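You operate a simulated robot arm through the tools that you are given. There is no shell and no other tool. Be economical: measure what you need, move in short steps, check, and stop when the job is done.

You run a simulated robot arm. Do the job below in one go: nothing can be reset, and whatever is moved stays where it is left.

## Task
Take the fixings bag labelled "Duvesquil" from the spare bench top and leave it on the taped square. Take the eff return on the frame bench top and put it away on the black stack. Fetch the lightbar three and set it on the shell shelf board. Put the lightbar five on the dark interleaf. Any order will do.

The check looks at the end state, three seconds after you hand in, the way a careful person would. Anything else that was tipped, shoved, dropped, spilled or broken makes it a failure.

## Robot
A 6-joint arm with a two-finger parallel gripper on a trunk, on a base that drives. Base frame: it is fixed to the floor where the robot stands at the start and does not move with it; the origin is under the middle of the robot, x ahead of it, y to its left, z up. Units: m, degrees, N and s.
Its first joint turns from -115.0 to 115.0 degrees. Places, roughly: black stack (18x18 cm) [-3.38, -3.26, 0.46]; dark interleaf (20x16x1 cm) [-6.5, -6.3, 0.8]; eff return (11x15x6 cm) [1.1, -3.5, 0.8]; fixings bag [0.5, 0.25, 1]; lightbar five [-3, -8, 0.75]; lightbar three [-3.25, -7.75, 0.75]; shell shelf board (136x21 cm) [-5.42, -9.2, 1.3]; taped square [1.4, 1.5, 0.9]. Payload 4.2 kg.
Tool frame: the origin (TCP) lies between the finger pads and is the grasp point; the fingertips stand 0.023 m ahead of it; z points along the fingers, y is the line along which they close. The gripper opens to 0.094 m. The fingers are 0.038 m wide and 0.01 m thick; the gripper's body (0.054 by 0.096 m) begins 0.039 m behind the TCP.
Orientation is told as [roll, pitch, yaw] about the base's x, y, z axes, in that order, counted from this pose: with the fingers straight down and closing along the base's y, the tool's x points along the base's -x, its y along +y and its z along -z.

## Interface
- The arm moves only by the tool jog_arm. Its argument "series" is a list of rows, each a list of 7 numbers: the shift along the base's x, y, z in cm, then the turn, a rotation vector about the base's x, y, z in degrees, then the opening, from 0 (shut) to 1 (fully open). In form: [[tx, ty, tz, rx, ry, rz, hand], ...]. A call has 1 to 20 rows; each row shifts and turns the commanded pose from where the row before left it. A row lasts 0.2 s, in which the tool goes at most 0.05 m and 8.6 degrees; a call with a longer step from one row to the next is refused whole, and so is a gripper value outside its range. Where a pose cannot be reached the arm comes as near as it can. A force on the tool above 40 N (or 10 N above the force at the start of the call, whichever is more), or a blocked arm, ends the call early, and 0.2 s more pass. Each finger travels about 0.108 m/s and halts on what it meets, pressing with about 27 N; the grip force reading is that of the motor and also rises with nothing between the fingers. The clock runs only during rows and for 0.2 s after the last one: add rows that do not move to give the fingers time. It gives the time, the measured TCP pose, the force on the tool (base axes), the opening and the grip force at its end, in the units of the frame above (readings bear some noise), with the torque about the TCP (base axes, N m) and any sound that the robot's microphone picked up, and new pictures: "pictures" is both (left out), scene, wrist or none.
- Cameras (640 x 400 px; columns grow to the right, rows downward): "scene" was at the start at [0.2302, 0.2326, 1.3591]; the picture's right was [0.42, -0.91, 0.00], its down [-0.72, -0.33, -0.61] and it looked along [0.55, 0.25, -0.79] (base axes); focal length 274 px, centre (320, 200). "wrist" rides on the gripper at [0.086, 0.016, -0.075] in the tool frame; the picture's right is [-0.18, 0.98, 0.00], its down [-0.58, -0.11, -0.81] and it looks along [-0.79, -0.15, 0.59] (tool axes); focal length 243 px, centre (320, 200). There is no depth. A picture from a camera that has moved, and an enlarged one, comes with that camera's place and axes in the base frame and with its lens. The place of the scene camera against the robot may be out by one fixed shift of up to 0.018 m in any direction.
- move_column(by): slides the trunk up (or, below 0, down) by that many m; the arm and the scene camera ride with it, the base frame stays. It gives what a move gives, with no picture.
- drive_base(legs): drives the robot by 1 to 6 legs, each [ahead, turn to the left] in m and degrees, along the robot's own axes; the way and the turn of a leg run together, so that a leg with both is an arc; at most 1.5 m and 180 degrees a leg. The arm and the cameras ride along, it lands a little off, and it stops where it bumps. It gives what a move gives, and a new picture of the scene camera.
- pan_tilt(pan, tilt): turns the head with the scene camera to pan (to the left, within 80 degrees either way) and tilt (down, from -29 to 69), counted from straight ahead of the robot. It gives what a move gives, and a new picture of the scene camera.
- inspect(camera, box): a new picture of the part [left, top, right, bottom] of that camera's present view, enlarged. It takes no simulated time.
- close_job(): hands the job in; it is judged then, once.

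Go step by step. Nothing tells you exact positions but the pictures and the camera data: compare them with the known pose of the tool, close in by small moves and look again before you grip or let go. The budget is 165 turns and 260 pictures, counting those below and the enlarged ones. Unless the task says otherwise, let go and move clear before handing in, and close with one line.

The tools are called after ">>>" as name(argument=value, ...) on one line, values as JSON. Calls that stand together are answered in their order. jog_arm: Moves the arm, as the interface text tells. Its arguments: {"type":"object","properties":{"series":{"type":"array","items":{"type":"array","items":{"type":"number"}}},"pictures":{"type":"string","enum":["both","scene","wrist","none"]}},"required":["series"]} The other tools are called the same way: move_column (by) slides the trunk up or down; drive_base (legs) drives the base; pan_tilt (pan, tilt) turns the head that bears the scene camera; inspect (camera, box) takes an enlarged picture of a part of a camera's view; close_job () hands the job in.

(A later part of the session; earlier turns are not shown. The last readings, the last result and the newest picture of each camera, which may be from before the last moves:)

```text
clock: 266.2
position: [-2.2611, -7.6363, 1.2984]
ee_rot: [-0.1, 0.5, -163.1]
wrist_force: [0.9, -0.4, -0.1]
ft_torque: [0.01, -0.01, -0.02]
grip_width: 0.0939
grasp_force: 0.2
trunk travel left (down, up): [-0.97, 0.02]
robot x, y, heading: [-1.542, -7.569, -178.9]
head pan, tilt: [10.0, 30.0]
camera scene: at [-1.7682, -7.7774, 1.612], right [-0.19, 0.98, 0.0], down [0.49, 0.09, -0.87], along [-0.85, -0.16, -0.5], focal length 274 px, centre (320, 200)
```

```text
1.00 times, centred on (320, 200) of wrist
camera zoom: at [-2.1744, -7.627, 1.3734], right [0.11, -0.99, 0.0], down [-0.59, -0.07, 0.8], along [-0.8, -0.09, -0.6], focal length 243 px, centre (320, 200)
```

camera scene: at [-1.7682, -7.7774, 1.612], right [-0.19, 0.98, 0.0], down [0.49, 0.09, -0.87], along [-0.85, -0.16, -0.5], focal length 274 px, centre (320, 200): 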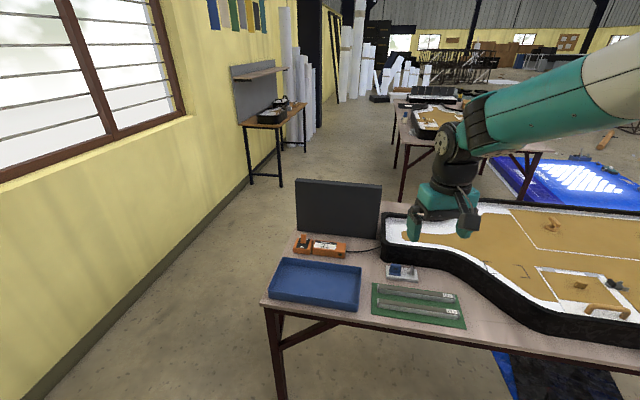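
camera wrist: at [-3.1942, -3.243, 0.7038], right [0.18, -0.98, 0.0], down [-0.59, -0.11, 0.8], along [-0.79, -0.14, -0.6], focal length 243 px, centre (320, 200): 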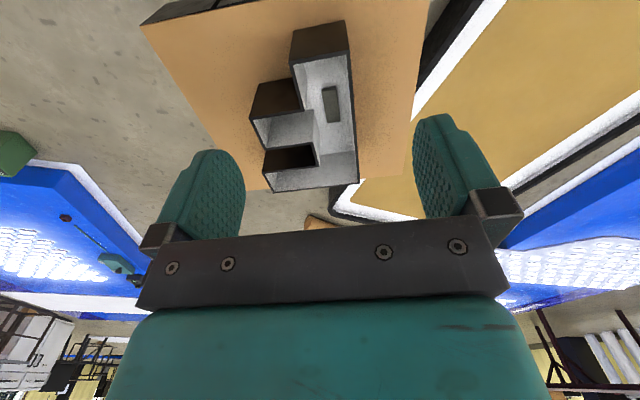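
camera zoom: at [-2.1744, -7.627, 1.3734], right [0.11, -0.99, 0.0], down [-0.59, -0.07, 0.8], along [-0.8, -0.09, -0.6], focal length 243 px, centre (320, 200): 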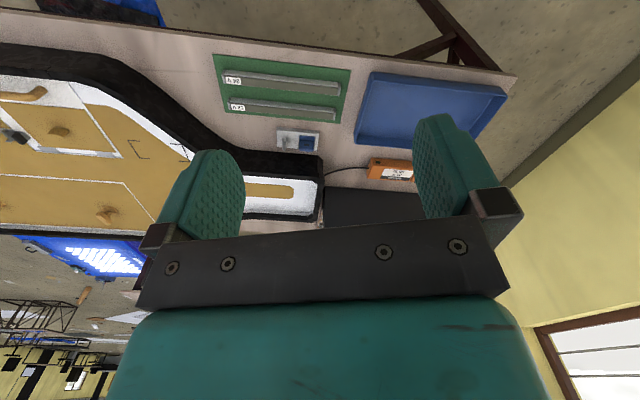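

Two bars with small end labels lie on the green mat. I'll read the labels.

>>> inspect(camera="wrist", box=[205, 45, 365, 145])

>>> inspect(camera="scene", box=[360, 255, 480, 330])

>>> inspect(camera="scene", box=[285, 225, 385, 285])

```text
4.00 times, centred on (285, 95) of wrist
camera zoom: at [-2.1744, -7.627, 1.3734], right [0.11, -0.99, 0.0], down [-0.59, -0.07, 0.8], along [-0.8, -0.09, -0.6], focal length 970 px, centre (460, 620)
```

zoom: 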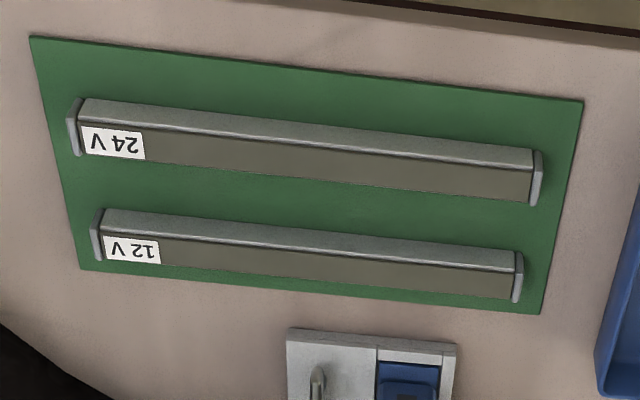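

```text
5.33 times, centred on (420, 292) of scene
camera zoom: at [-1.7682, -7.7774, 1.612], right [-0.19, 0.98, 0.0], down [0.49, 0.09, -0.87], along [-0.85, -0.16, -0.5], focal length 1462 px, centre (-213, -293)
```

zoom: 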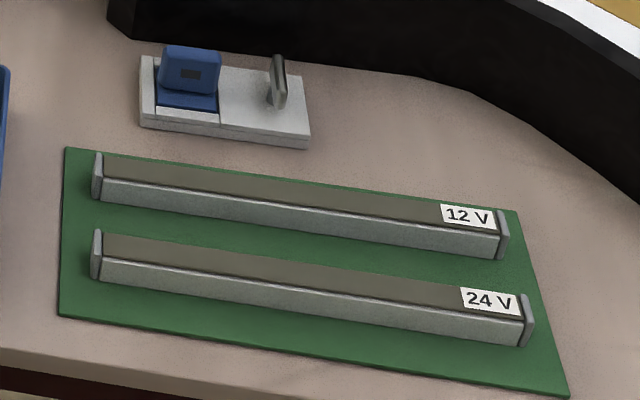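

```text
6.40 times, centred on (335, 255) of scene
camera zoom: at [-1.7682, -7.7774, 1.612], right [-0.19, 0.98, 0.0], down [0.49, 0.09, -0.87], along [-0.85, -0.16, -0.5], focal length 1754 px, centre (224, -152)
```

zoom: 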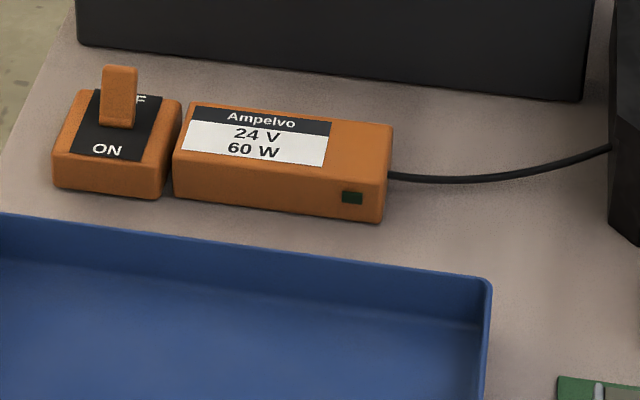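

The two bars on the mat are only marked 12 V and 24 V, and they aren't where the task places light bars three and five (around (−3.0, −8.0) and (−3.25, −7.75)). The black panel probably hides those, so I'll tuck the arm and go around the south end for a look behind it.

>>> jog_arm(series=[[4, 0, 0, 0, 0, 0, 1], [4, 0, 0, 0, 0, 0, 1], [4, 0, 0, 0, 0, 0, 1], [4, 0, 0, 0, 0, 0, 1]], pictures="none")

>>> drive_base(legs=[[-0.95, 0], [0, 29], [1.05, 0], [0.9, 0]])

>>> pan_tilt(pan=-45, tilt=35)

```text
clock: 267.2
position: [-2.1021, -7.6349, 1.2979]
ee_rot: [-0.1, 0.3, -163.1]
wrist_force: [0.4, 0.1, 0.4]
ft_torque: [-0.03, -0.01, 0.01]
grip_width: 0.0941
grasp_force: 0.1
trunk travel left (down, up): [-0.97, 0.02]
robot x, y, heading: [-1.5404, -7.5702, -179.0]
head pan, tilt: [10.0, 30.0]
```

```text
clock: 282.9
position: [-2.6568, -8.9422, 1.298]
ee_rot: [0.0, 0.4, -131.3]
wrist_force: [0.0, -0.3, 0.2]
ft_torque: [0.02, -0.04, -0.03]
grip_width: 0.0942
grasp_force: 0.0
trunk travel left (down, up): [-0.97, 0.02]
robot x, y, heading: [-2.2128, -8.5898, -147.1]
head pan, tilt: [10.0, 30.0]
camera scene: at [-2.2929, -8.8907, 1.612], right [-0.68, 0.73, 0.0], down [0.37, 0.34, -0.87], along [-0.64, -0.59, -0.5], focal length 274 px, centre (320, 200)
```

scene: 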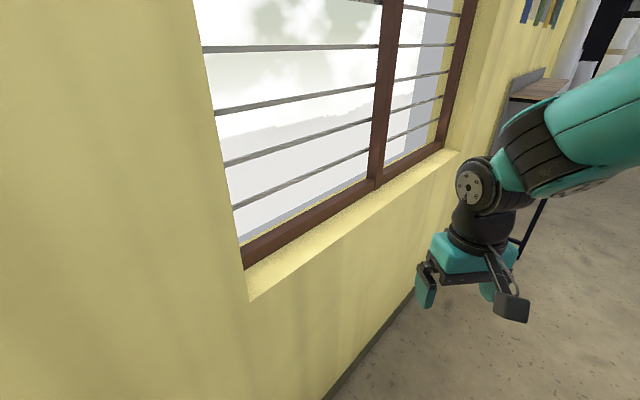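

```text
clock: 284.1
position: [-2.6561, -8.9412, 1.2979]
ee_rot: [-0.1, 0.4, -131.3]
wrist_force: [-0.2, -0.4, -0.4]
ft_torque: [0.03, -0.01, -0.02]
grip_width: 0.094
grasp_force: 0.0
trunk travel left (down, up): [-0.97, 0.02]
robot x, y, heading: [-2.2137, -8.5908, -147.6]
head pan, tilt: [-45.0, 35.0]
camera scene: at [-2.3126, -8.8107, 1.6042], right [0.21, 0.98, 0.0], down [0.56, -0.12, -0.82], along [-0.8, 0.17, -0.57], focal length 274 px, centre (320, 200)
```

scene: 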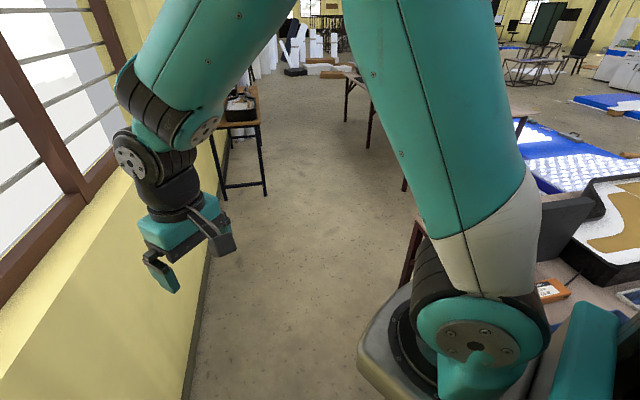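

I'm in the south aisle. I'll turn to face west and go on, looking to the right over the table.

>>> drive_base(legs=[[0, -31], [0.9, 0]])

>>> pan_tilt(pan=-80, tilt=30)

```text
clock: 290.5
position: [-3.704, -8.7111, 1.2996]
ee_rot: [-0.1, 0.4, -161.6]
wrist_force: [0.2, 0.2, -0.7]
ft_torque: [0.01, -0.02, -0.04]
grip_width: 0.0942
grasp_force: 0.1
trunk travel left (down, up): [-0.97, 0.02]
robot x, y, heading: [-3.1436, -8.6319, -177.8]
head pan, tilt: [-45.0, 35.0]
camera scene: at [-3.3423, -8.7664, 1.6042], right [0.68, 0.74, 0.0], down [0.42, -0.39, -0.82], along [-0.6, 0.55, -0.57], focal length 274 px, centre (320, 200)
```

scene: 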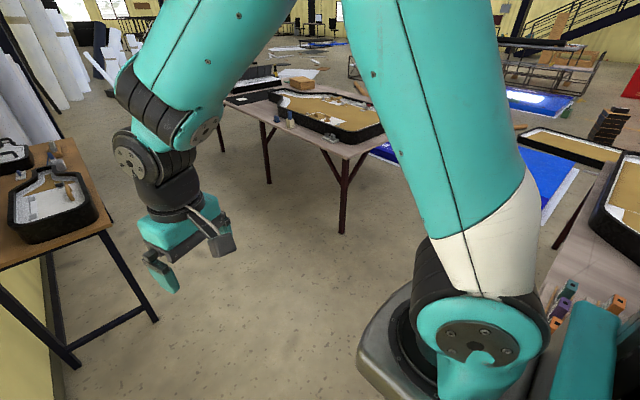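

```text
clock: 291.5
position: [-3.7047, -8.7112, 1.2987]
ee_rot: [-0.1, 0.4, -161.7]
wrist_force: [-0.8, 0.3, 0.2]
ft_torque: [0.0, 0.0, -0.02]
grip_width: 0.0941
grasp_force: 0.2
trunk travel left (down, up): [-0.97, 0.02]
robot x, y, heading: [-3.1448, -8.6358, -177.7]
head pan, tilt: [-80.0, 30.0]
camera scene: at [-3.297, -8.7377, 1.612], right [0.98, 0.21, 0.0], down [0.11, -0.49, -0.87], along [-0.19, 0.85, -0.5], focal length 274 px, centre (320, 200)
```

scene: 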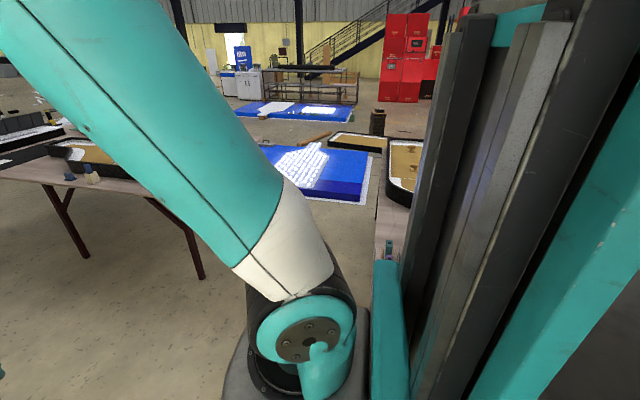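

Small coloured items show behind the panel near (−3.2, −7.8), which could be the light bars. I'll go on to x≈−3.85 and turn to face the table's west side.

>>> drive_base(legs=[[0.72, -4], [0, -60]])

>>> pan_tilt(pan=-70, tilt=30)

```text
clock: 297.9
position: [-4.152, -8.1624, 1.2991]
ee_rot: [-0.1, 0.5, 134.0]
wrist_force: [-0.9, 0.0, -0.4]
ft_torque: [0.02, -0.02, 0.0]
grip_width: 0.0937
grasp_force: 0.0
trunk travel left (down, up): [-0.97, 0.02]
robot x, y, heading: [-3.8362, -8.6314, 117.9]
head pan, tilt: [-80.0, 30.0]
camera scene: at [-4.0003, -8.5275, 1.612], right [0.61, -0.79, 0.0], down [-0.39, -0.31, -0.87], along [0.68, 0.53, -0.5], focal length 274 px, centre (320, 200)
```

scene: 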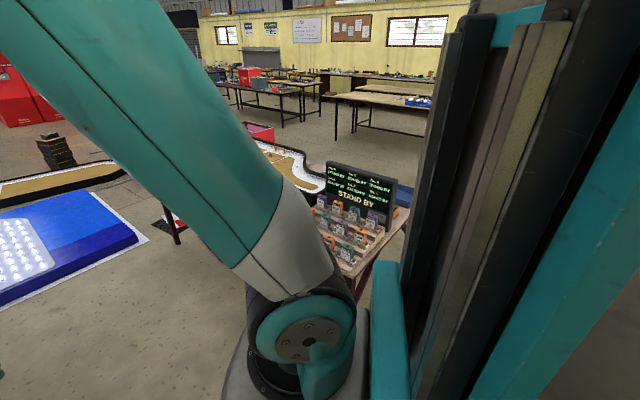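

```text
clock: 298.7
position: [-4.1508, -8.1614, 1.2993]
ee_rot: [-0.1, 0.4, 133.9]
wrist_force: [-0.4, 0.3, -0.3]
ft_torque: [0.01, 0.03, 0.01]
grip_width: 0.0937
grasp_force: 0.2
trunk travel left (down, up): [-0.97, 0.02]
robot x, y, heading: [-3.8403, -8.6354, 117.5]
head pan, tilt: [-70.0, 30.0]
camera scene: at [-4.0109, -8.5159, 1.612], right [0.74, -0.67, 0.0], down [-0.34, -0.37, -0.87], along [0.58, 0.64, -0.5], focal length 274 px, centre (320, 200)
```

scene: 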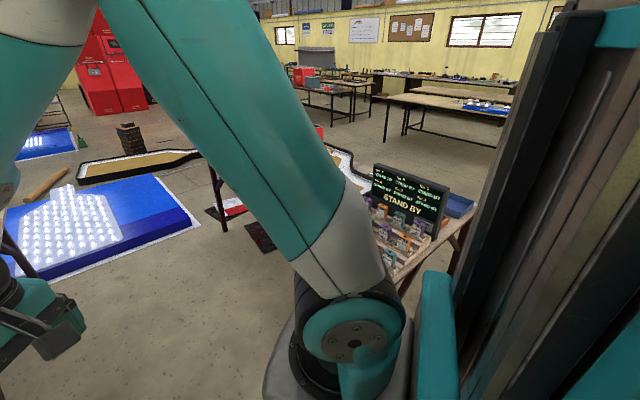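

A display board reading "STAND BY" stands over a tray of small coloured items. I'll enlarge it to read.

>>> inspect(camera="scene", box=[350, 150, 490, 280])

>>> inspect(camera="scene", box=[370, 195, 450, 245])

```text
3.08 times, centred on (420, 215) of scene
camera zoom: at [-4.0109, -8.5159, 1.612], right [0.74, -0.67, 0.0], down [-0.34, -0.37, -0.87], along [0.58, 0.64, -0.5], focal length 843 px, centre (12, 154)
```

zoom: 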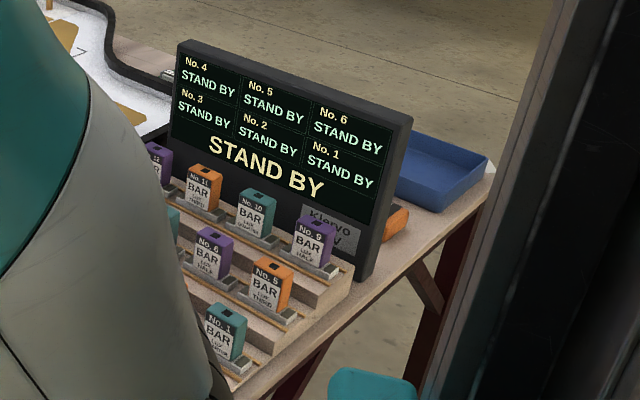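

```text
8.00 times, centred on (410, 220) of scene
camera zoom: at [-4.0109, -8.5159, 1.612], right [0.74, -0.67, 0.0], down [-0.34, -0.37, -0.87], along [0.58, 0.64, -0.5], focal length 2193 px, centre (-400, 40)
```

zoom: 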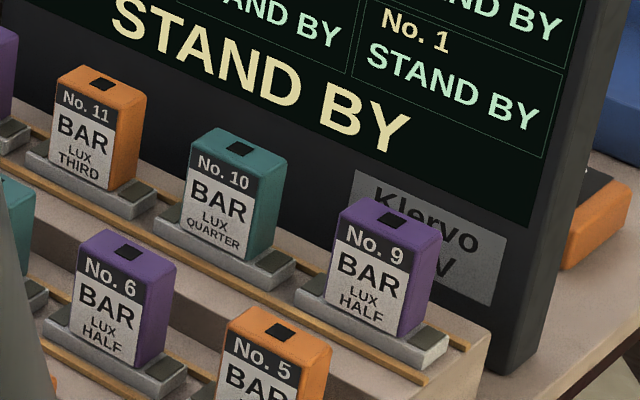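

It's a stepped rack of numbered light-bar boxes, No. 1 to 12. I'll move to its west side, facing east, for a straight-on view.

>>> drive_base(legs=[[0, -20], [0.8, 0], [0, -97]])

>>> pan_tilt(pan=-10, tilt=45)

```text
clock: 308.2
position: [-3.3828, -7.7798, 1.2977]
ee_rot: [-0.2, 0.3, 15.8]
wrist_force: [0.3, 0.5, 0.5]
ft_torque: [-0.03, -0.02, 0.01]
grip_width: 0.0941
grasp_force: 0.1
trunk travel left (down, up): [-0.97, 0.02]
robot x, y, heading: [-3.9455, -7.8319, -0.2]
head pan, tilt: [-70.0, 30.0]
camera scene: at [-3.7521, -7.7182, 1.612], right [-0.94, -0.34, 0.0], down [-0.17, 0.47, -0.87], along [0.29, -0.81, -0.5], focal length 274 px, centre (320, 200)
```

scene: 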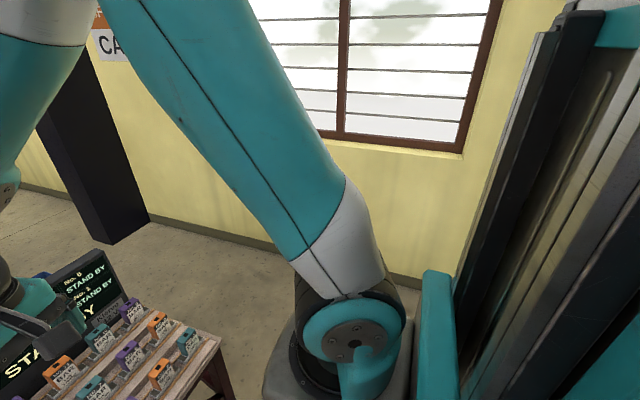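

```text
clock: 309.5
position: [-3.3827, -7.7794, 1.2996]
ee_rot: [-0.1, 0.3, 15.8]
wrist_force: [0.9, -0.9, 0.3]
ft_torque: [0.0, 0.02, -0.03]
grip_width: 0.0938
grasp_force: 0.1
trunk travel left (down, up): [-0.97, 0.02]
robot x, y, heading: [-3.9456, -7.8336, -0.2]
head pan, tilt: [-10.0, 45.0]
camera scene: at [-3.7027, -7.6476, 1.5894], right [-0.18, -0.98, 0.0], down [-0.7, 0.13, -0.71], along [0.7, -0.13, -0.71], focal length 274 px, centre (320, 200)
```

scene: 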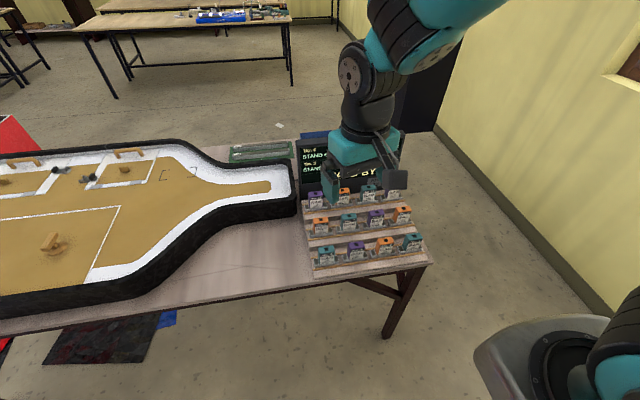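

>>> inspect(camera="scene", box=[295, 180, 440, 275])

>>> inspect(camera="wrist", box=[160, 0, 480, 200])

>>> inspect(camera="scene", box=[295, 130, 355, 180])

```text
4.21 times, centred on (368, 228) of scene
camera zoom: at [-3.7027, -7.6476, 1.5894], right [-0.18, -0.98, 0.0], down [-0.7, 0.13, -0.71], along [0.7, -0.13, -0.71], focal length 1154 px, centre (120, 84)
```

zoom: 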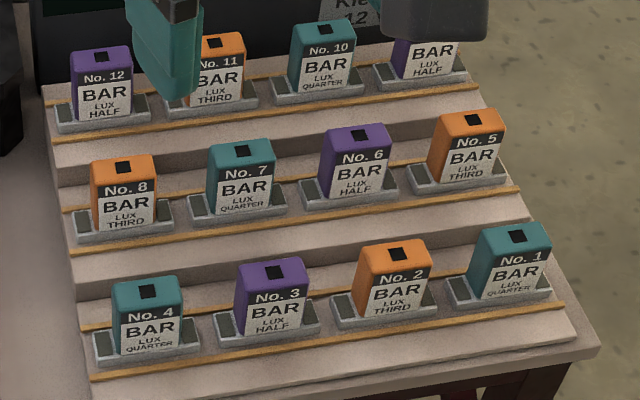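

```text
2.00 times, centred on (320, 100) of wrist
camera zoom: at [-3.4702, -7.7887, 1.3733], right [-0.09, 1.0, 0.0], down [0.59, 0.06, 0.8], along [0.8, 0.07, -0.6], focal length 485 px, centre (320, 400)
```

zoom: 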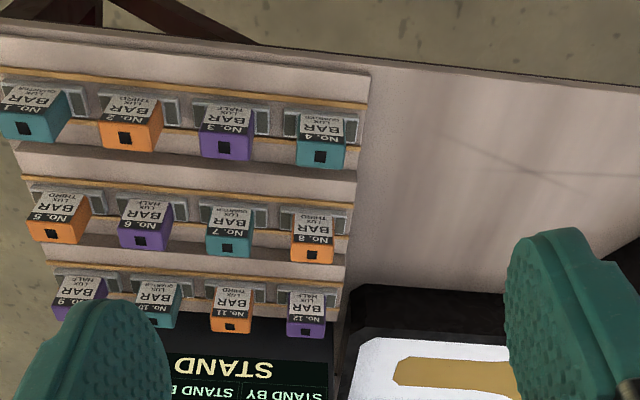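

```text
8.00 times, centred on (325, 155) of scene
camera zoom: at [-3.7027, -7.6476, 1.5894], right [-0.18, -0.98, 0.0], down [-0.7, 0.13, -0.71], along [0.7, -0.13, -0.71], focal length 2193 px, centre (280, 560)
```

zoom: 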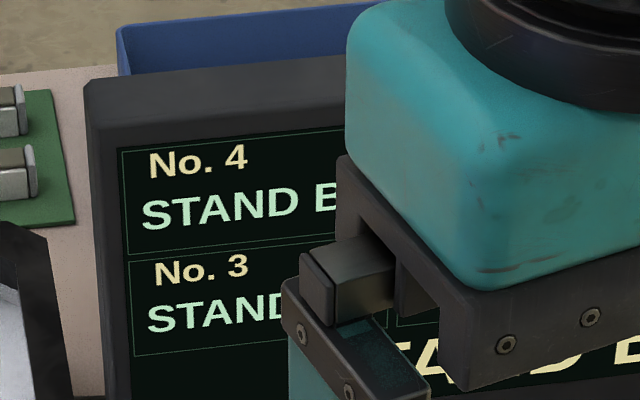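

The numbered boxes are the light bars: No. 3 is in the front row near (−3.256, −7.853), top at z≈0.94, and No. 5 is at the right end of the second row near (−3.19, −8.0). Neighbours are about 8 cm apart, so I'll use a partly closed gripper. First I'll go over No. 3.

>>> jog_arm(series=[[3, -1.9, 0, 0, 0, -4, 0.7], [3, -1.9, 0, 0, 0, -4, 0.7], [3, -1.9, 0, 0, 0, -4, 0.7], [3, -1.7, 0, 0, 0, -3.8, 0.7], [0.6, 0, 0, 0, 0, 0, 0.7], [0, 0, 0, 0, 0, 0, 0.7]], pictures="none")

>>> move_column(by=-0.2)

>>> inspect(camera="wrist", box=[160, 0, 480, 200])

>>> inspect(camera="scene", box=[260, 60, 500, 210])

```text
clock: 310.9
position: [-3.254, -7.8531, 1.2962]
ee_rot: [-0.1, 0.4, 0.0]
wrist_force: [0.0, -1.2, 0.3]
ft_torque: [-0.02, -0.01, -0.01]
grip_width: 0.066
grasp_force: 0.1
trunk travel left (down, up): [-0.97, 0.02]
robot x, y, heading: [-3.9445, -7.8332, -0.4]
head pan, tilt: [-10.0, 45.0]
```

```text
clock: 313.1
position: [-3.2541, -7.8538, 1.0971]
ee_rot: [-0.2, 0.4, 0.0]
wrist_force: [0.7, 0.0, -0.2]
ft_torque: [-0.02, -0.02, -0.01]
grip_width: 0.0659
grasp_force: 0.0
trunk travel left (down, up): [-0.77, 0.22]
robot x, y, heading: [-3.9436, -7.8337, 0.2]
head pan, tilt: [-10.0, 45.0]
```

```text
2.00 times, centred on (320, 100) of wrist
camera zoom: at [-3.3417, -7.8384, 1.172], right [0.18, 0.98, 0.0], down [0.59, -0.11, 0.8], along [0.79, -0.15, -0.6], focal length 485 px, centre (320, 400)
```

zoom: 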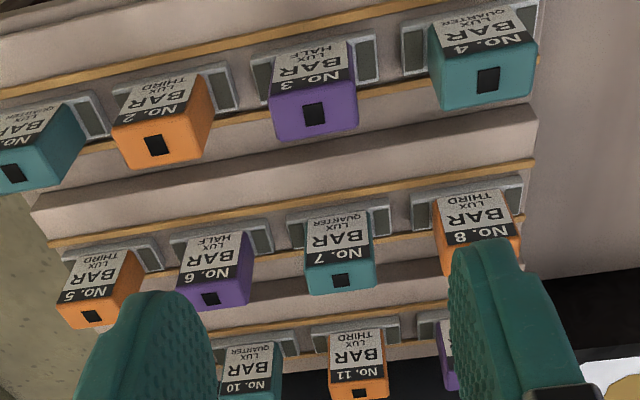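

```text
2.67 times, centred on (380, 135) of scene
camera zoom: at [-3.7027, -7.6475, 1.3894], right [-0.18, -0.98, 0.0], down [-0.7, 0.13, -0.71], along [0.7, -0.13, -0.71], focal length 731 px, centre (160, 373)
```

zoom: 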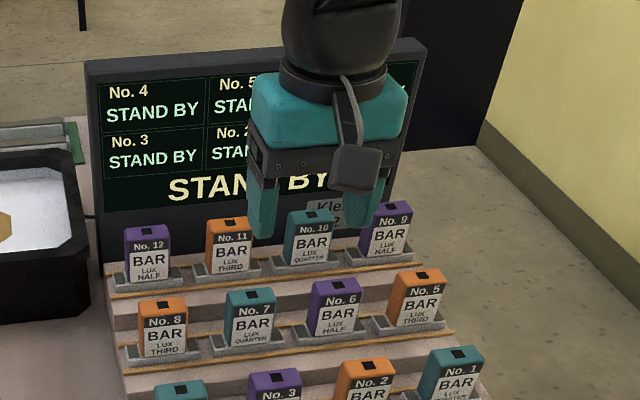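

Triangulating from the two wrist views, No. 3's top is near (−3.203, −7.869, 0.837), lower and further than the first guess. I'll move over it, come down a bit and check.

>>> jog_arm(series=[[2.5, -0.8, 0, 0, 0, 0, 0.8], [2.6, -0.7, 0, 0, 0, 0, 0.8], [0, 0, -4, 0, 0, 0, 0.8], [0, 0, -4, 0, 0, 0, 0.8], [0, 0, 0, 0, 0, 0, 0.8]])

>>> inspect(camera="wrist", box=[160, 0, 480, 200])

```text
clock: 314.3
position: [-3.2033, -7.8688, 1.0158]
ee_rot: [-0.1, 0.3, 0.0]
wrist_force: [0.6, -1.2, 0.1]
ft_torque: [-0.04, 0.01, 0.01]
grip_width: 0.0752
grasp_force: 0.1
trunk travel left (down, up): [-0.77, 0.22]
robot x, y, heading: [-3.9469, -7.8367, -0.2]
head pan, tilt: [-10.0, 45.0]
camera scene: at [-3.7027, -7.6475, 1.3894], right [-0.18, -0.98, 0.0], down [-0.7, 0.13, -0.71], along [0.7, -0.13, -0.71], focal length 274 px, centre (320, 200)
camera wrist: at [-3.2903, -7.8534, 1.0899], right [0.18, 0.98, 0.0], down [0.59, -0.11, 0.8], along [0.79, -0.15, -0.6], focal length 243 px, centre (320, 200)
```

scene: 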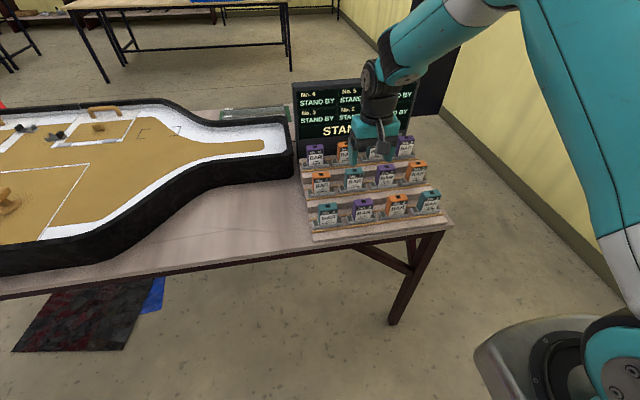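
wrist: 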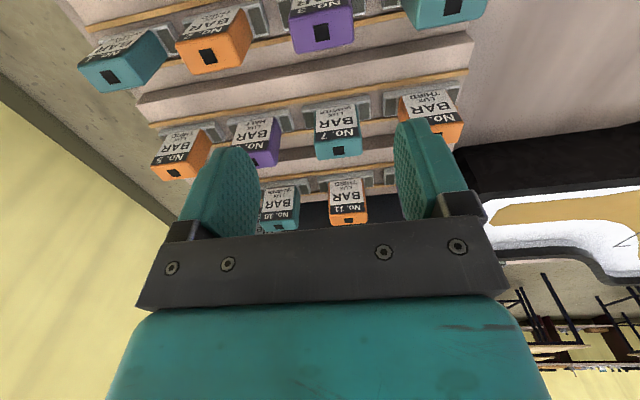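

```text
2.00 times, centred on (320, 100) of wrist
camera zoom: at [-3.2903, -7.8534, 1.0899], right [0.18, 0.98, 0.0], down [0.59, -0.11, 0.8], along [0.79, -0.15, -0.6], focal length 485 px, centre (320, 400)
```

zoom: 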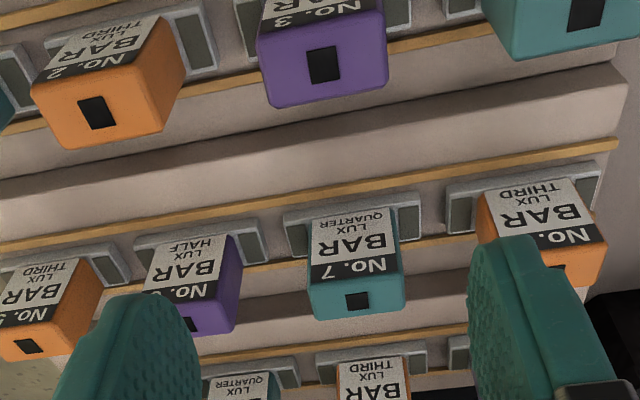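

Three views agree: No. 3's top centre is about (−3.214, −7.866, 0.86), roughly 5 cm wide, with 10 cm between boxes. I'll adjust and come down to just above it.

>>> jog_arm(series=[[-1.1, 0.3, 0, 0, 0, 0, 0.9], [0, 0, -4, 0, 0, 0, 0.9], [0, 0, -4, 0, 0, 0, 0.9], [0, 0, -1.5, 0, 0, 0, 0.9], [0, 0, 0, 0, 0, 0, 0.9]])

>>> inspect(camera="scene", box=[300, 130, 460, 250])

```text
clock: 315.5
position: [-3.2152, -7.8664, 0.919]
ee_rot: [-0.1, 0.3, 0.0]
wrist_force: [0.2, 0.4, 0.7]
ft_torque: [0.0, -0.01, 0.03]
grip_width: 0.0846
grasp_force: 0.0
trunk travel left (down, up): [-0.77, 0.22]
robot x, y, heading: [-3.9437, -7.8323, -0.4]
head pan, tilt: [-10.0, 45.0]
camera scene: at [-3.7027, -7.6475, 1.3894], right [-0.18, -0.98, 0.0], down [-0.7, 0.13, -0.71], along [0.7, -0.13, -0.71], focal length 274 px, centre (320, 200)
camera wrist: at [-3.3012, -7.8507, 0.9943], right [0.18, 0.98, 0.0], down [0.59, -0.11, 0.8], along [0.79, -0.15, -0.6], focal length 243 px, centre (320, 200)
```

scene: 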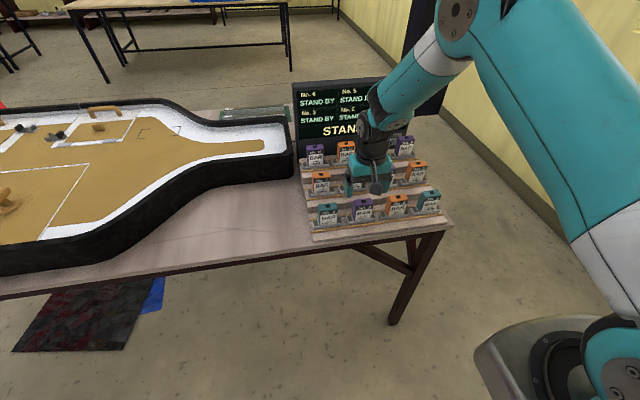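
wrist: 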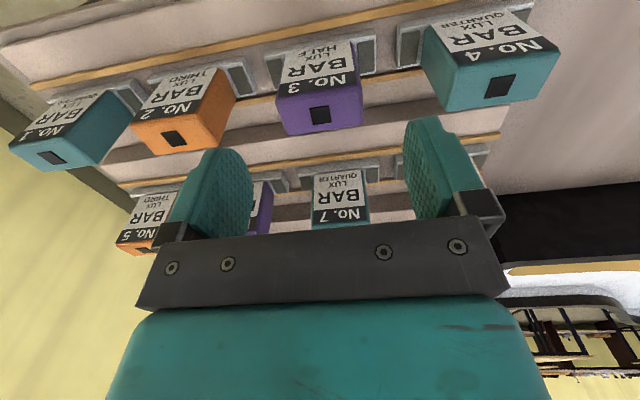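

```text
3.33 times, centred on (380, 190) of scene
camera zoom: at [-3.7027, -7.6475, 1.3894], right [-0.18, -0.98, 0.0], down [-0.7, 0.13, -0.71], along [0.7, -0.13, -0.71], focal length 914 px, centre (120, 233)
```

zoom: 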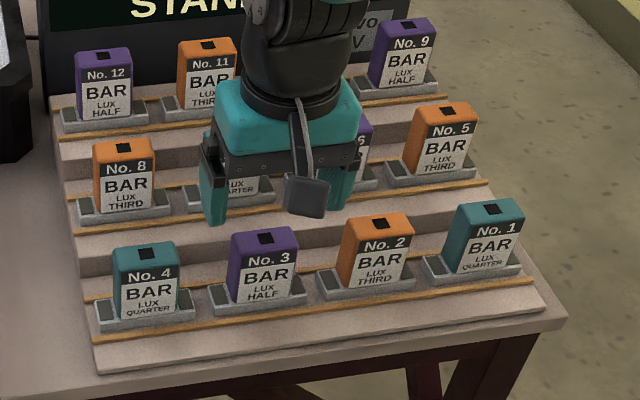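

The tips are just above the box. I'll make a 6 mm correction, lower the fingers around it and close gently.

>>> jog_arm(series=[[-0.6, 0.1, 0, 0, 0, 0, 0.9], [0, 0, -2, 0, 0, 0, 0.9], [0, 0, -2, 0, 0, 0, 0.9], [0, 0, -2.2, 0, 0, 0, 0.9], [0, 0, 0, 0, 0, 0, 0.9]])

>>> inspect(camera="scene", box=[300, 150, 460, 250])

```text
clock: 316.7
position: [-3.221, -7.8643, 0.8593]
ee_rot: [0.0, 0.3, 0.0]
wrist_force: [0.0, -1.5, 0.8]
ft_torque: [0.02, 0.01, 0.0]
grip_width: 0.0845
grasp_force: 0.1
trunk travel left (down, up): [-0.77, 0.22]
robot x, y, heading: [-3.9468, -7.835, -0.4]
head pan, tilt: [-10.0, 45.0]
camera scene: at [-3.7027, -7.6475, 1.3894], right [-0.18, -0.98, 0.0], down [-0.7, 0.13, -0.71], along [0.7, -0.13, -0.71], focal length 274 px, centre (320, 200)
camera wrist: at [-3.3067, -7.8494, 0.9331], right [0.18, 0.98, 0.0], down [0.59, -0.11, 0.8], along [0.79, -0.15, -0.6], focal length 243 px, centre (320, 200)
```

scene: 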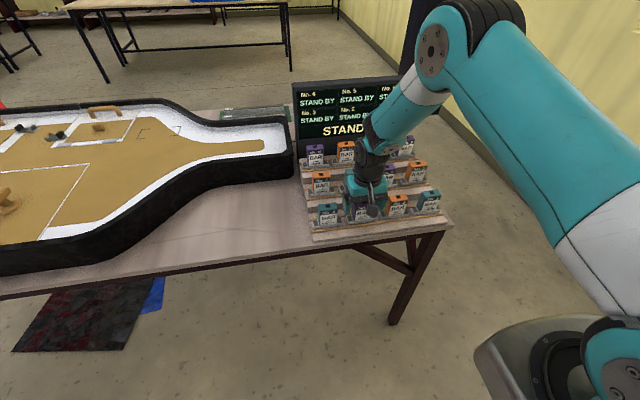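
wrist: 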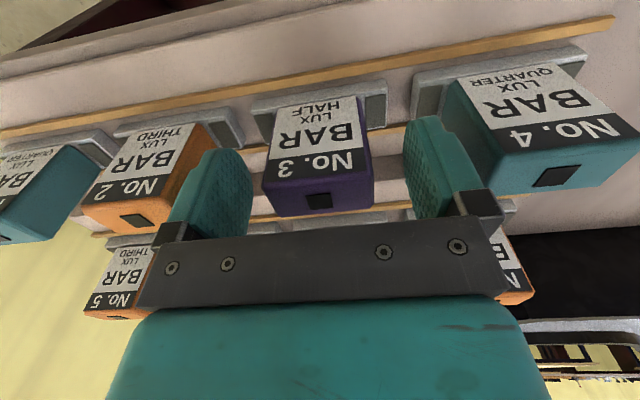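

```text
4.00 times, centred on (380, 200) of scene
camera zoom: at [-3.7027, -7.6475, 1.3894], right [-0.18, -0.98, 0.0], down [-0.7, 0.13, -0.71], along [0.7, -0.13, -0.71], focal length 1096 px, centre (80, 200)
```

zoom: 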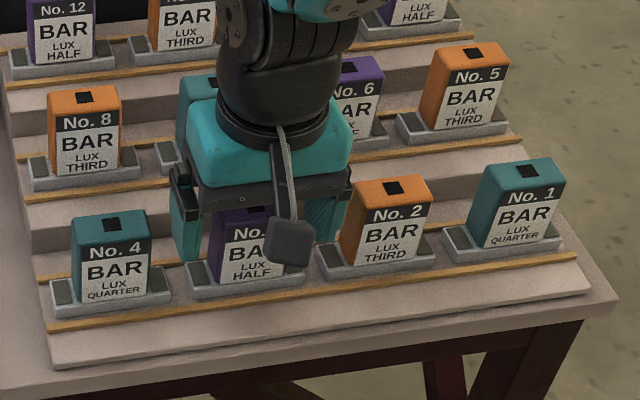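

The fingers straddle No. 3. I'll close on it and lift slowly.

>>> jog_arm(series=[[-0.4, 0, 0, 0, 0, 0, 0.7], [0, 0, 0, 0, 0, 0, 0.3], [0, 0, 0, 0, 0, 0, 0], [0, 0, 0, 0, 0, 0, 0]], pictures="none")

>>> jog_arm(series=[[0, 0, 1, 0, 0, 0, 0], [0, 0, 2, 0, 0, 0, 0], [0, 0, 3, 0, 0, 0, 0], [0, 0, 3, 0, 0, 0, 0], [0, 0, 0, 0, 0, 0, 0]])

```text
clock: 317.7
position: [-3.2262, -7.865, 0.8594]
ee_rot: [-0.1, 0.4, 0.0]
wrist_force: [0.1, -0.4, 0.7]
ft_torque: [-0.04, 0.04, 0.02]
grip_width: 0.0517
grasp_force: 26.1
trunk travel left (down, up): [-0.77, 0.22]
robot x, y, heading: [-3.9418, -7.8345, -0.1]
head pan, tilt: [-10.0, 45.0]
```

```text
clock: 318.9
position: [-3.2248, -7.8667, 0.9489]
ee_rot: [-0.1, 0.4, 0.0]
wrist_force: [0.5, 0.6, -1.2]
ft_torque: [-0.01, -0.01, -0.01]
grip_width: 0.0518
grasp_force: 27.0
trunk travel left (down, up): [-0.77, 0.22]
robot x, y, heading: [-3.9466, -7.8348, -0.4]
head pan, tilt: [-10.0, 45.0]
camera scene: at [-3.7025, -7.6475, 1.3893], right [-0.18, -0.98, 0.0], down [-0.7, 0.13, -0.71], along [0.7, -0.13, -0.71], focal length 274 px, centre (320, 200)
camera wrist: at [-3.3116, -7.8516, 1.0238], right [0.18, 0.98, 0.0], down [0.59, -0.11, 0.8], along [0.79, -0.15, -0.6], focal length 243 px, centre (320, 200)
```

scene: 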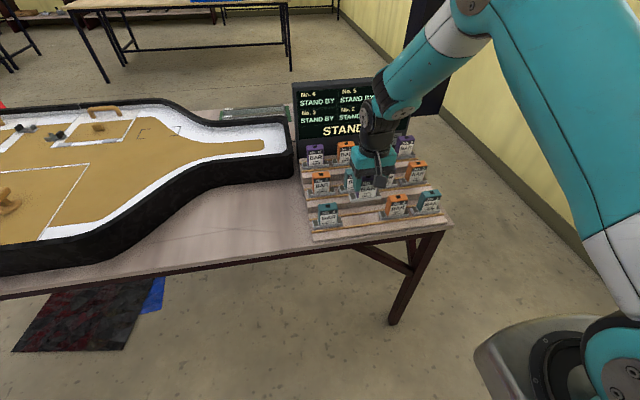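
wrist: 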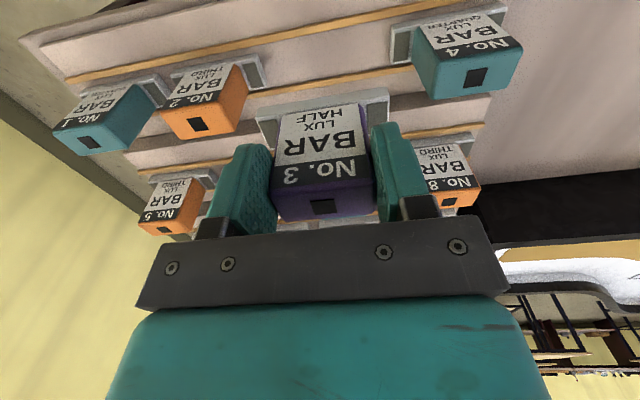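

Light bar three (box plus base) is up and clear. I'll tuck the arm, raise the trunk and drive around to face the wall shelf.

>>> jog_arm(series=[[0, 0, 4, 0, 0, 0, 0], [-3, 0, 3, 0, 0, 0, 0], [-4, 0, 2, 0, 0, 0, 0], [-4, 0, 0, 0, 0, 0, 0], [-4, 0, 0, 0, 0, 0, 0]], pictures="none")

>>> move_column(by=0.22)

>>> drive_base(legs=[[0, -90], [0.28, 0], [0, -90], [1.4, 0]])

>>> pan_tilt(pan=60, tilt=20)

```text
clock: 320.1
position: [-3.3754, -7.8649, 1.0387]
ee_rot: [-0.1, 0.2, 0.0]
wrist_force: [0.6, 0.1, -1.7]
ft_torque: [0.02, 0.05, -0.01]
grip_width: 0.0516
grasp_force: 26.8
trunk travel left (down, up): [-0.77, 0.22]
robot x, y, heading: [-3.9457, -7.83, -0.3]
head pan, tilt: [-10.0, 45.0]
```

```text
clock: 322.4
position: [-3.3771, -7.8634, 1.2595]
ee_rot: [-0.1, 0.4, 0.0]
wrist_force: [0.5, 0.3, -0.8]
ft_torque: [0.0, 0.0, 0.0]
grip_width: 0.052
grasp_force: 27.5
trunk travel left (down, up): [-0.99, 0.0]
robot x, y, heading: [-3.9452, -7.8325, -0.2]
head pan, tilt: [-10.0, 45.0]
```

```text
clock: 338.4
position: [-5.8834, -8.0404, 1.2586]
ee_rot: [-0.1, 0.4, 177.7]
wrist_force: [-1.3, 0.4, -1.2]
ft_torque: [0.0, 0.01, -0.02]
grip_width: 0.0516
grasp_force: 26.8
trunk travel left (down, up): [-0.99, 0.0]
robot x, y, heading: [-5.3145, -8.0936, 177.6]
head pan, tilt: [-10.0, 45.0]
camera scene: at [-5.5442, -8.2574, 1.6094], right [0.22, 0.98, 0.0], down [0.69, -0.15, -0.71], along [-0.69, 0.15, -0.71], focal length 274 px, centre (320, 200)
```

scene: 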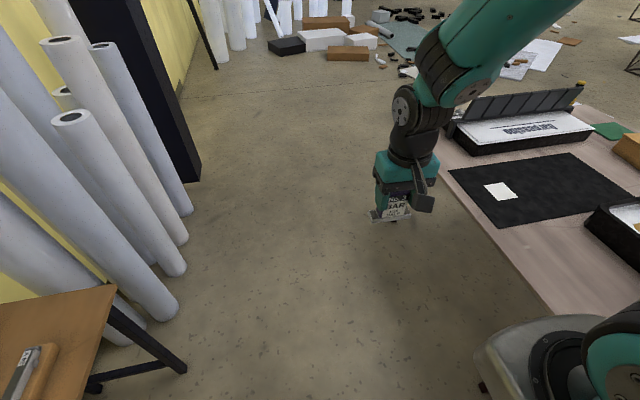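

```text
clock: 339.8
position: [-5.8829, -8.0417, 1.2596]
ee_rot: [-0.1, 0.4, 177.6]
wrist_force: [0.2, 0.2, -1.4]
ft_torque: [0.01, 0.01, 0.01]
grip_width: 0.0515
grasp_force: 27.4
trunk travel left (down, up): [-0.99, 0.0]
robot x, y, heading: [-5.311, -8.093, 177.2]
head pan, tilt: [60.0, 20.0]
camera scene: at [-5.515, -8.3535, 1.648], right [-0.84, 0.54, 0.0], down [0.18, 0.29, -0.94], along [-0.51, -0.79, -0.34], focal length 274 px, centre (320, 200)
```

scene: 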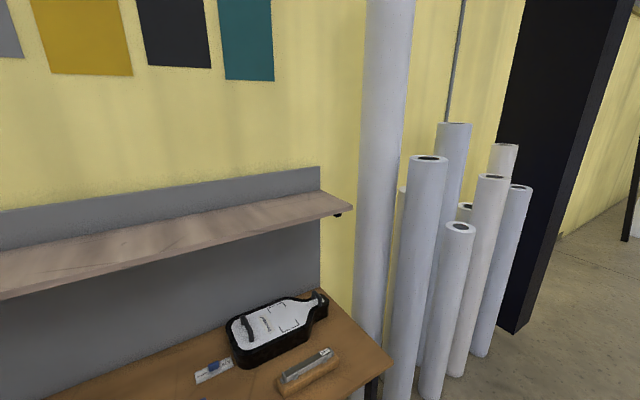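

The shelf board is empty and runs from x≈−4.75 to −6.1, front edge at y≈−9.07, z≈1.3. I'll turn to face it and raise the arm well above board level before closing in.

>>> drive_base(legs=[[0, 92]])

>>> jog_arm(series=[[0, 0, 4, 0, 0, 0, 0], [0, 0, 4, 0, 0, 0, 0], [0, 0, 4, 0, 0, 0, 0], [0, 0, 4, 0, 0, 0, 0], [0, 0, 3, 0, 0, 0, 0], [0, 0, 0, 0, 0, 0, 0]], pictures="none")

>>> pan_tilt(pan=0, tilt=25)

```text
clock: 344.1
position: [-5.3589, -8.6637, 1.26]
ee_rot: [-0.2, 0.4, -91.5]
wrist_force: [0.1, 0.0, -1.8]
ft_torque: [0.03, 0.06, 0.03]
grip_width: 0.0518
grasp_force: 27.1
trunk travel left (down, up): [-0.99, 0.0]
robot x, y, heading: [-5.3144, -8.0912, -91.8]
head pan, tilt: [60.0, 20.0]
camera scene: at [-5.0349, -8.2943, 1.648], right [-0.53, -0.85, 0.0], down [-0.29, 0.18, -0.94], along [0.8, -0.49, -0.34], focal length 274 px, centre (320, 200)
```

scene: 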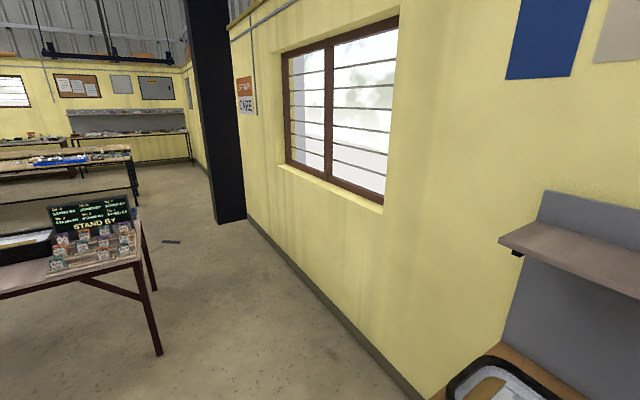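

```text
clock: 345.5
position: [-5.3603, -8.6635, 1.4504]
ee_rot: [-0.1, 0.4, -91.7]
wrist_force: [0.5, -0.3, -1.7]
ft_torque: [0.06, 0.03, -0.01]
grip_width: 0.0514
grasp_force: 27.0
trunk travel left (down, up): [-0.99, 0.0]
robot x, y, heading: [-5.3115, -8.0963, -91.9]
head pan, tilt: [60.0, 20.0]
```

```text
clock: 346.8
position: [-5.361, -8.6629, 1.4488]
ee_rot: [-0.1, 0.4, -91.6]
wrist_force: [0.4, -0.5, -1.5]
ft_torque: [-0.01, 0.0, 0.05]
grip_width: 0.0515
grasp_force: 27.3
trunk travel left (down, up): [-0.99, 0.0]
robot x, y, heading: [-5.3117, -8.0969, -92.3]
head pan, tilt: [0.0, 25.0]
camera scene: at [-5.1169, -8.3373, 1.64], right [-1.0, 0.03, 0.0], down [0.01, 0.42, -0.91], along [-0.03, -0.91, -0.42], focal length 274 px, centre (320, 200)
```

scene: 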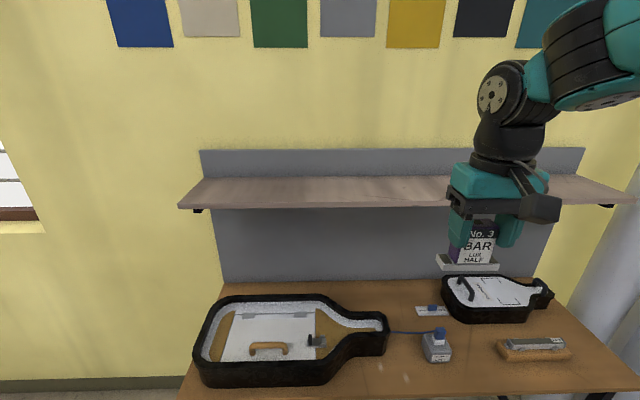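

The board top measures z≈1.29, and the bar hangs above that. I'll drive in and extend over the board, keeping the height.

>>> drive_base(legs=[[0.36, 0]])

>>> jog_arm(series=[[0, -4, 0, 0, 0, 0, 0], [0, -4, 0, 0, 0, 0, 0], [0, -4, 0, 0, 0, 0, 0], [0, -2, 0, 0, 0, 0, 0], [0, 0, 0, 0, 0, 0, 0]])

```text
clock: 349.1
position: [-5.372, -9.0221, 1.4504]
ee_rot: [-0.1, 0.4, -91.5]
wrist_force: [-0.4, 0.3, -0.4]
ft_torque: [0.01, 0.0, 0.01]
grip_width: 0.0517
grasp_force: 26.8
trunk travel left (down, up): [-0.99, 0.0]
robot x, y, heading: [-5.3241, -8.4537, -92.1]
head pan, tilt: [0.0, 25.0]
camera scene: at [-5.1277, -8.6949, 1.64], right [-1.0, 0.03, 0.0], down [0.01, 0.42, -0.91], along [-0.03, -0.91, -0.42], focal length 274 px, centre (320, 200)
```

scene: 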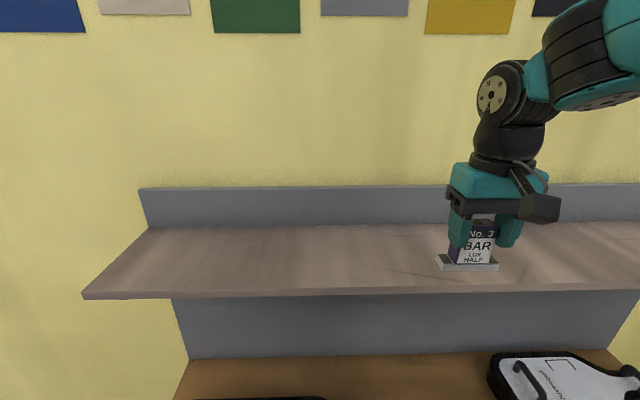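

```text
clock: 350.3
position: [-5.374, -9.162, 1.4502]
ee_rot: [-0.2, 0.4, -91.5]
wrist_force: [-0.4, -0.1, -2.3]
ft_torque: [0.02, 0.05, 0.0]
grip_width: 0.0517
grasp_force: 26.9
trunk travel left (down, up): [-0.99, 0.0]
robot x, y, heading: [-5.3259, -8.4534, -91.8]
head pan, tilt: [0.0, 25.0]
camera scene: at [-5.1277, -8.6954, 1.6399], right [-1.0, 0.03, 0.0], down [0.01, 0.42, -0.91], along [-0.03, -0.91, -0.42], focal length 274 px, centre (320, 200)
camera wrist: at [-5.355, -9.0777, 1.525], right [0.98, -0.21, 0.0], down [-0.12, -0.58, 0.8], along [-0.17, -0.78, -0.6], focal length 243 px, centre (320, 200)
```

scene: 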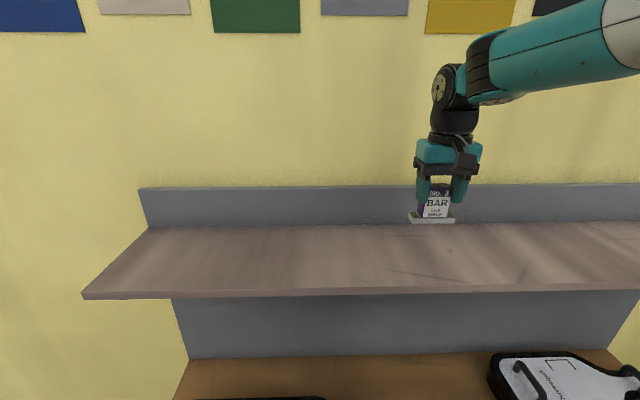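
wrist: 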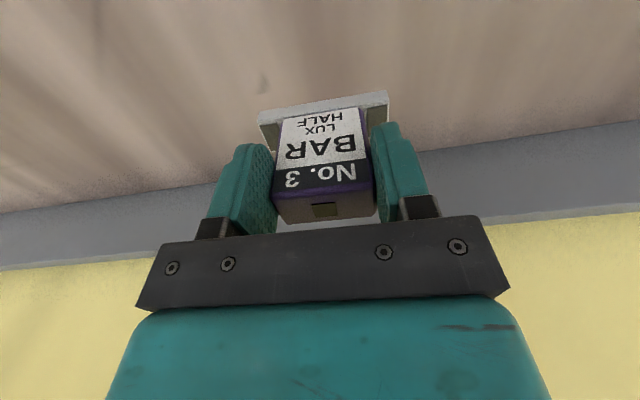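

The bar is over the middle of the board, with its base about 6.5 cm below the TCP. I'll lower it, then creep down to contact.

>>> jog_arm(series=[[0, -1.8, -2, 0, 0, 0, 0], [0, 0, -3, 0, 0, 0, 0], [0, 0, -2.5, 0, 0, 0, 0], [0, 0, 0, 0, 0, 0, 0]])

```text
clock: 351.3
position: [-5.3732, -9.1819, 1.3776]
ee_rot: [-0.2, 0.4, -91.6]
wrist_force: [0.1, 0.0, -1.7]
ft_torque: [0.02, 0.01, -0.02]
grip_width: 0.0517
grasp_force: 27.4
trunk travel left (down, up): [-0.99, 0.0]
robot x, y, heading: [-5.3238, -8.4512, -91.7]
head pan, tilt: [0.0, 25.0]
camera scene: at [-5.1277, -8.6954, 1.6399], right [-1.0, 0.03, 0.0], down [0.01, 0.42, -0.91], along [-0.03, -0.91, -0.42], focal length 274 px, centre (320, 200)
camera wrist: at [-5.3544, -9.0976, 1.4517], right [0.98, -0.21, 0.0], down [-0.12, -0.58, 0.8], along [-0.17, -0.78, -0.6], focal length 243 px, centre (320, 200)
```

scene: 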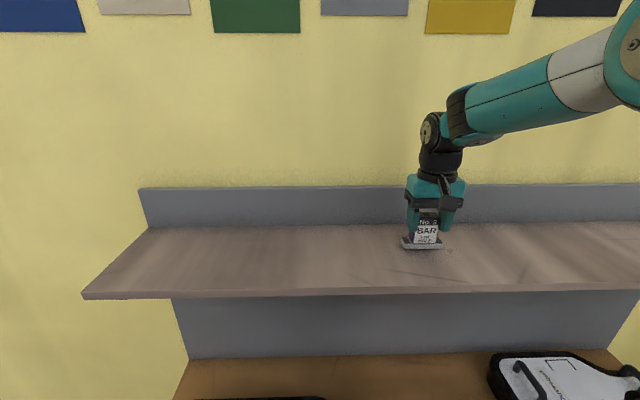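
wrist: 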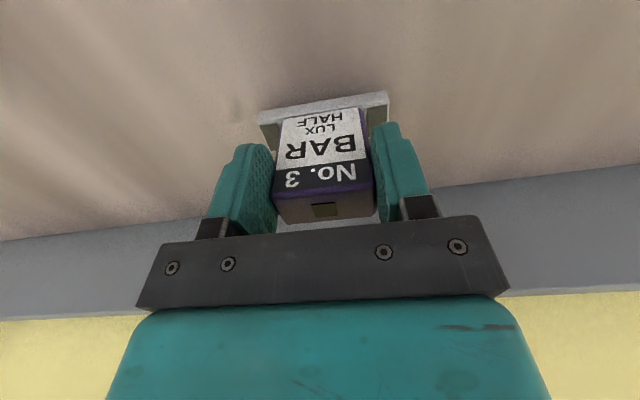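

>>> jog_arm(series=[[0, 0, -0.5, 0, 0, 0, 0], [0, 0, -0.5, 0, 0, 0, 0], [0, 0, -0.5, 0, 0, 0, 0], [0, 0, 0, 0, 0, 0, 0]], pictures="none")

>>> jog_arm(series=[[0, 0, -0.3, 0, 0, 0, 0], [0, 0, -0.3, 0, 0, 0, 0], [0, 0, 0, 0, 0, 0, 0]], pictures="scene")

```text
clock: 352.3
position: [-5.3711, -9.1794, 1.3638]
ee_rot: [-0.1, 0.0, -91.6]
wrist_force: [-1.6, -2.3, 32.8]
ft_torque: [-0.49, -0.1, 0.05]
grip_width: 0.0517
grasp_force: 27.3
trunk travel left (down, up): [-0.99, 0.0]
robot x, y, heading: [-5.3273, -8.4514, -91.8]
head pan, tilt: [0.0, 25.0]
```

```text
clock: 352.6
position: [-5.3717, -9.1807, 1.364]
ee_rot: [0.1, -0.4, -91.4]
wrist_force: [0.2, 1.0, 13.4]
ft_torque: [0.12, 0.28, 0.0]
grip_width: 0.0517
grasp_force: 27.3
trunk travel left (down, up): [-0.99, 0.0]
robot x, y, heading: [-5.3269, -8.4497, -91.6]
head pan, tilt: [0.0, 25.0]
stopped in row 1: the force on the tool passed its limit (the readings are from after the stop); the commanded pose is now the measured one
camera scene: at [-5.1277, -8.6941, 1.6397], right [-1.0, 0.03, 0.0], down [0.01, 0.42, -0.91], along [-0.03, -0.91, -0.42], focal length 274 px, centre (320, 200)
```

scene: 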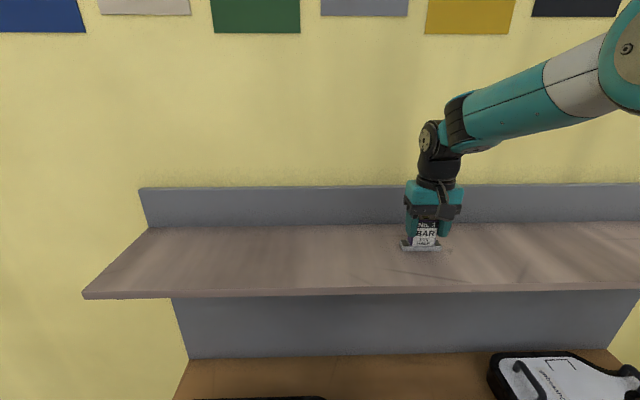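

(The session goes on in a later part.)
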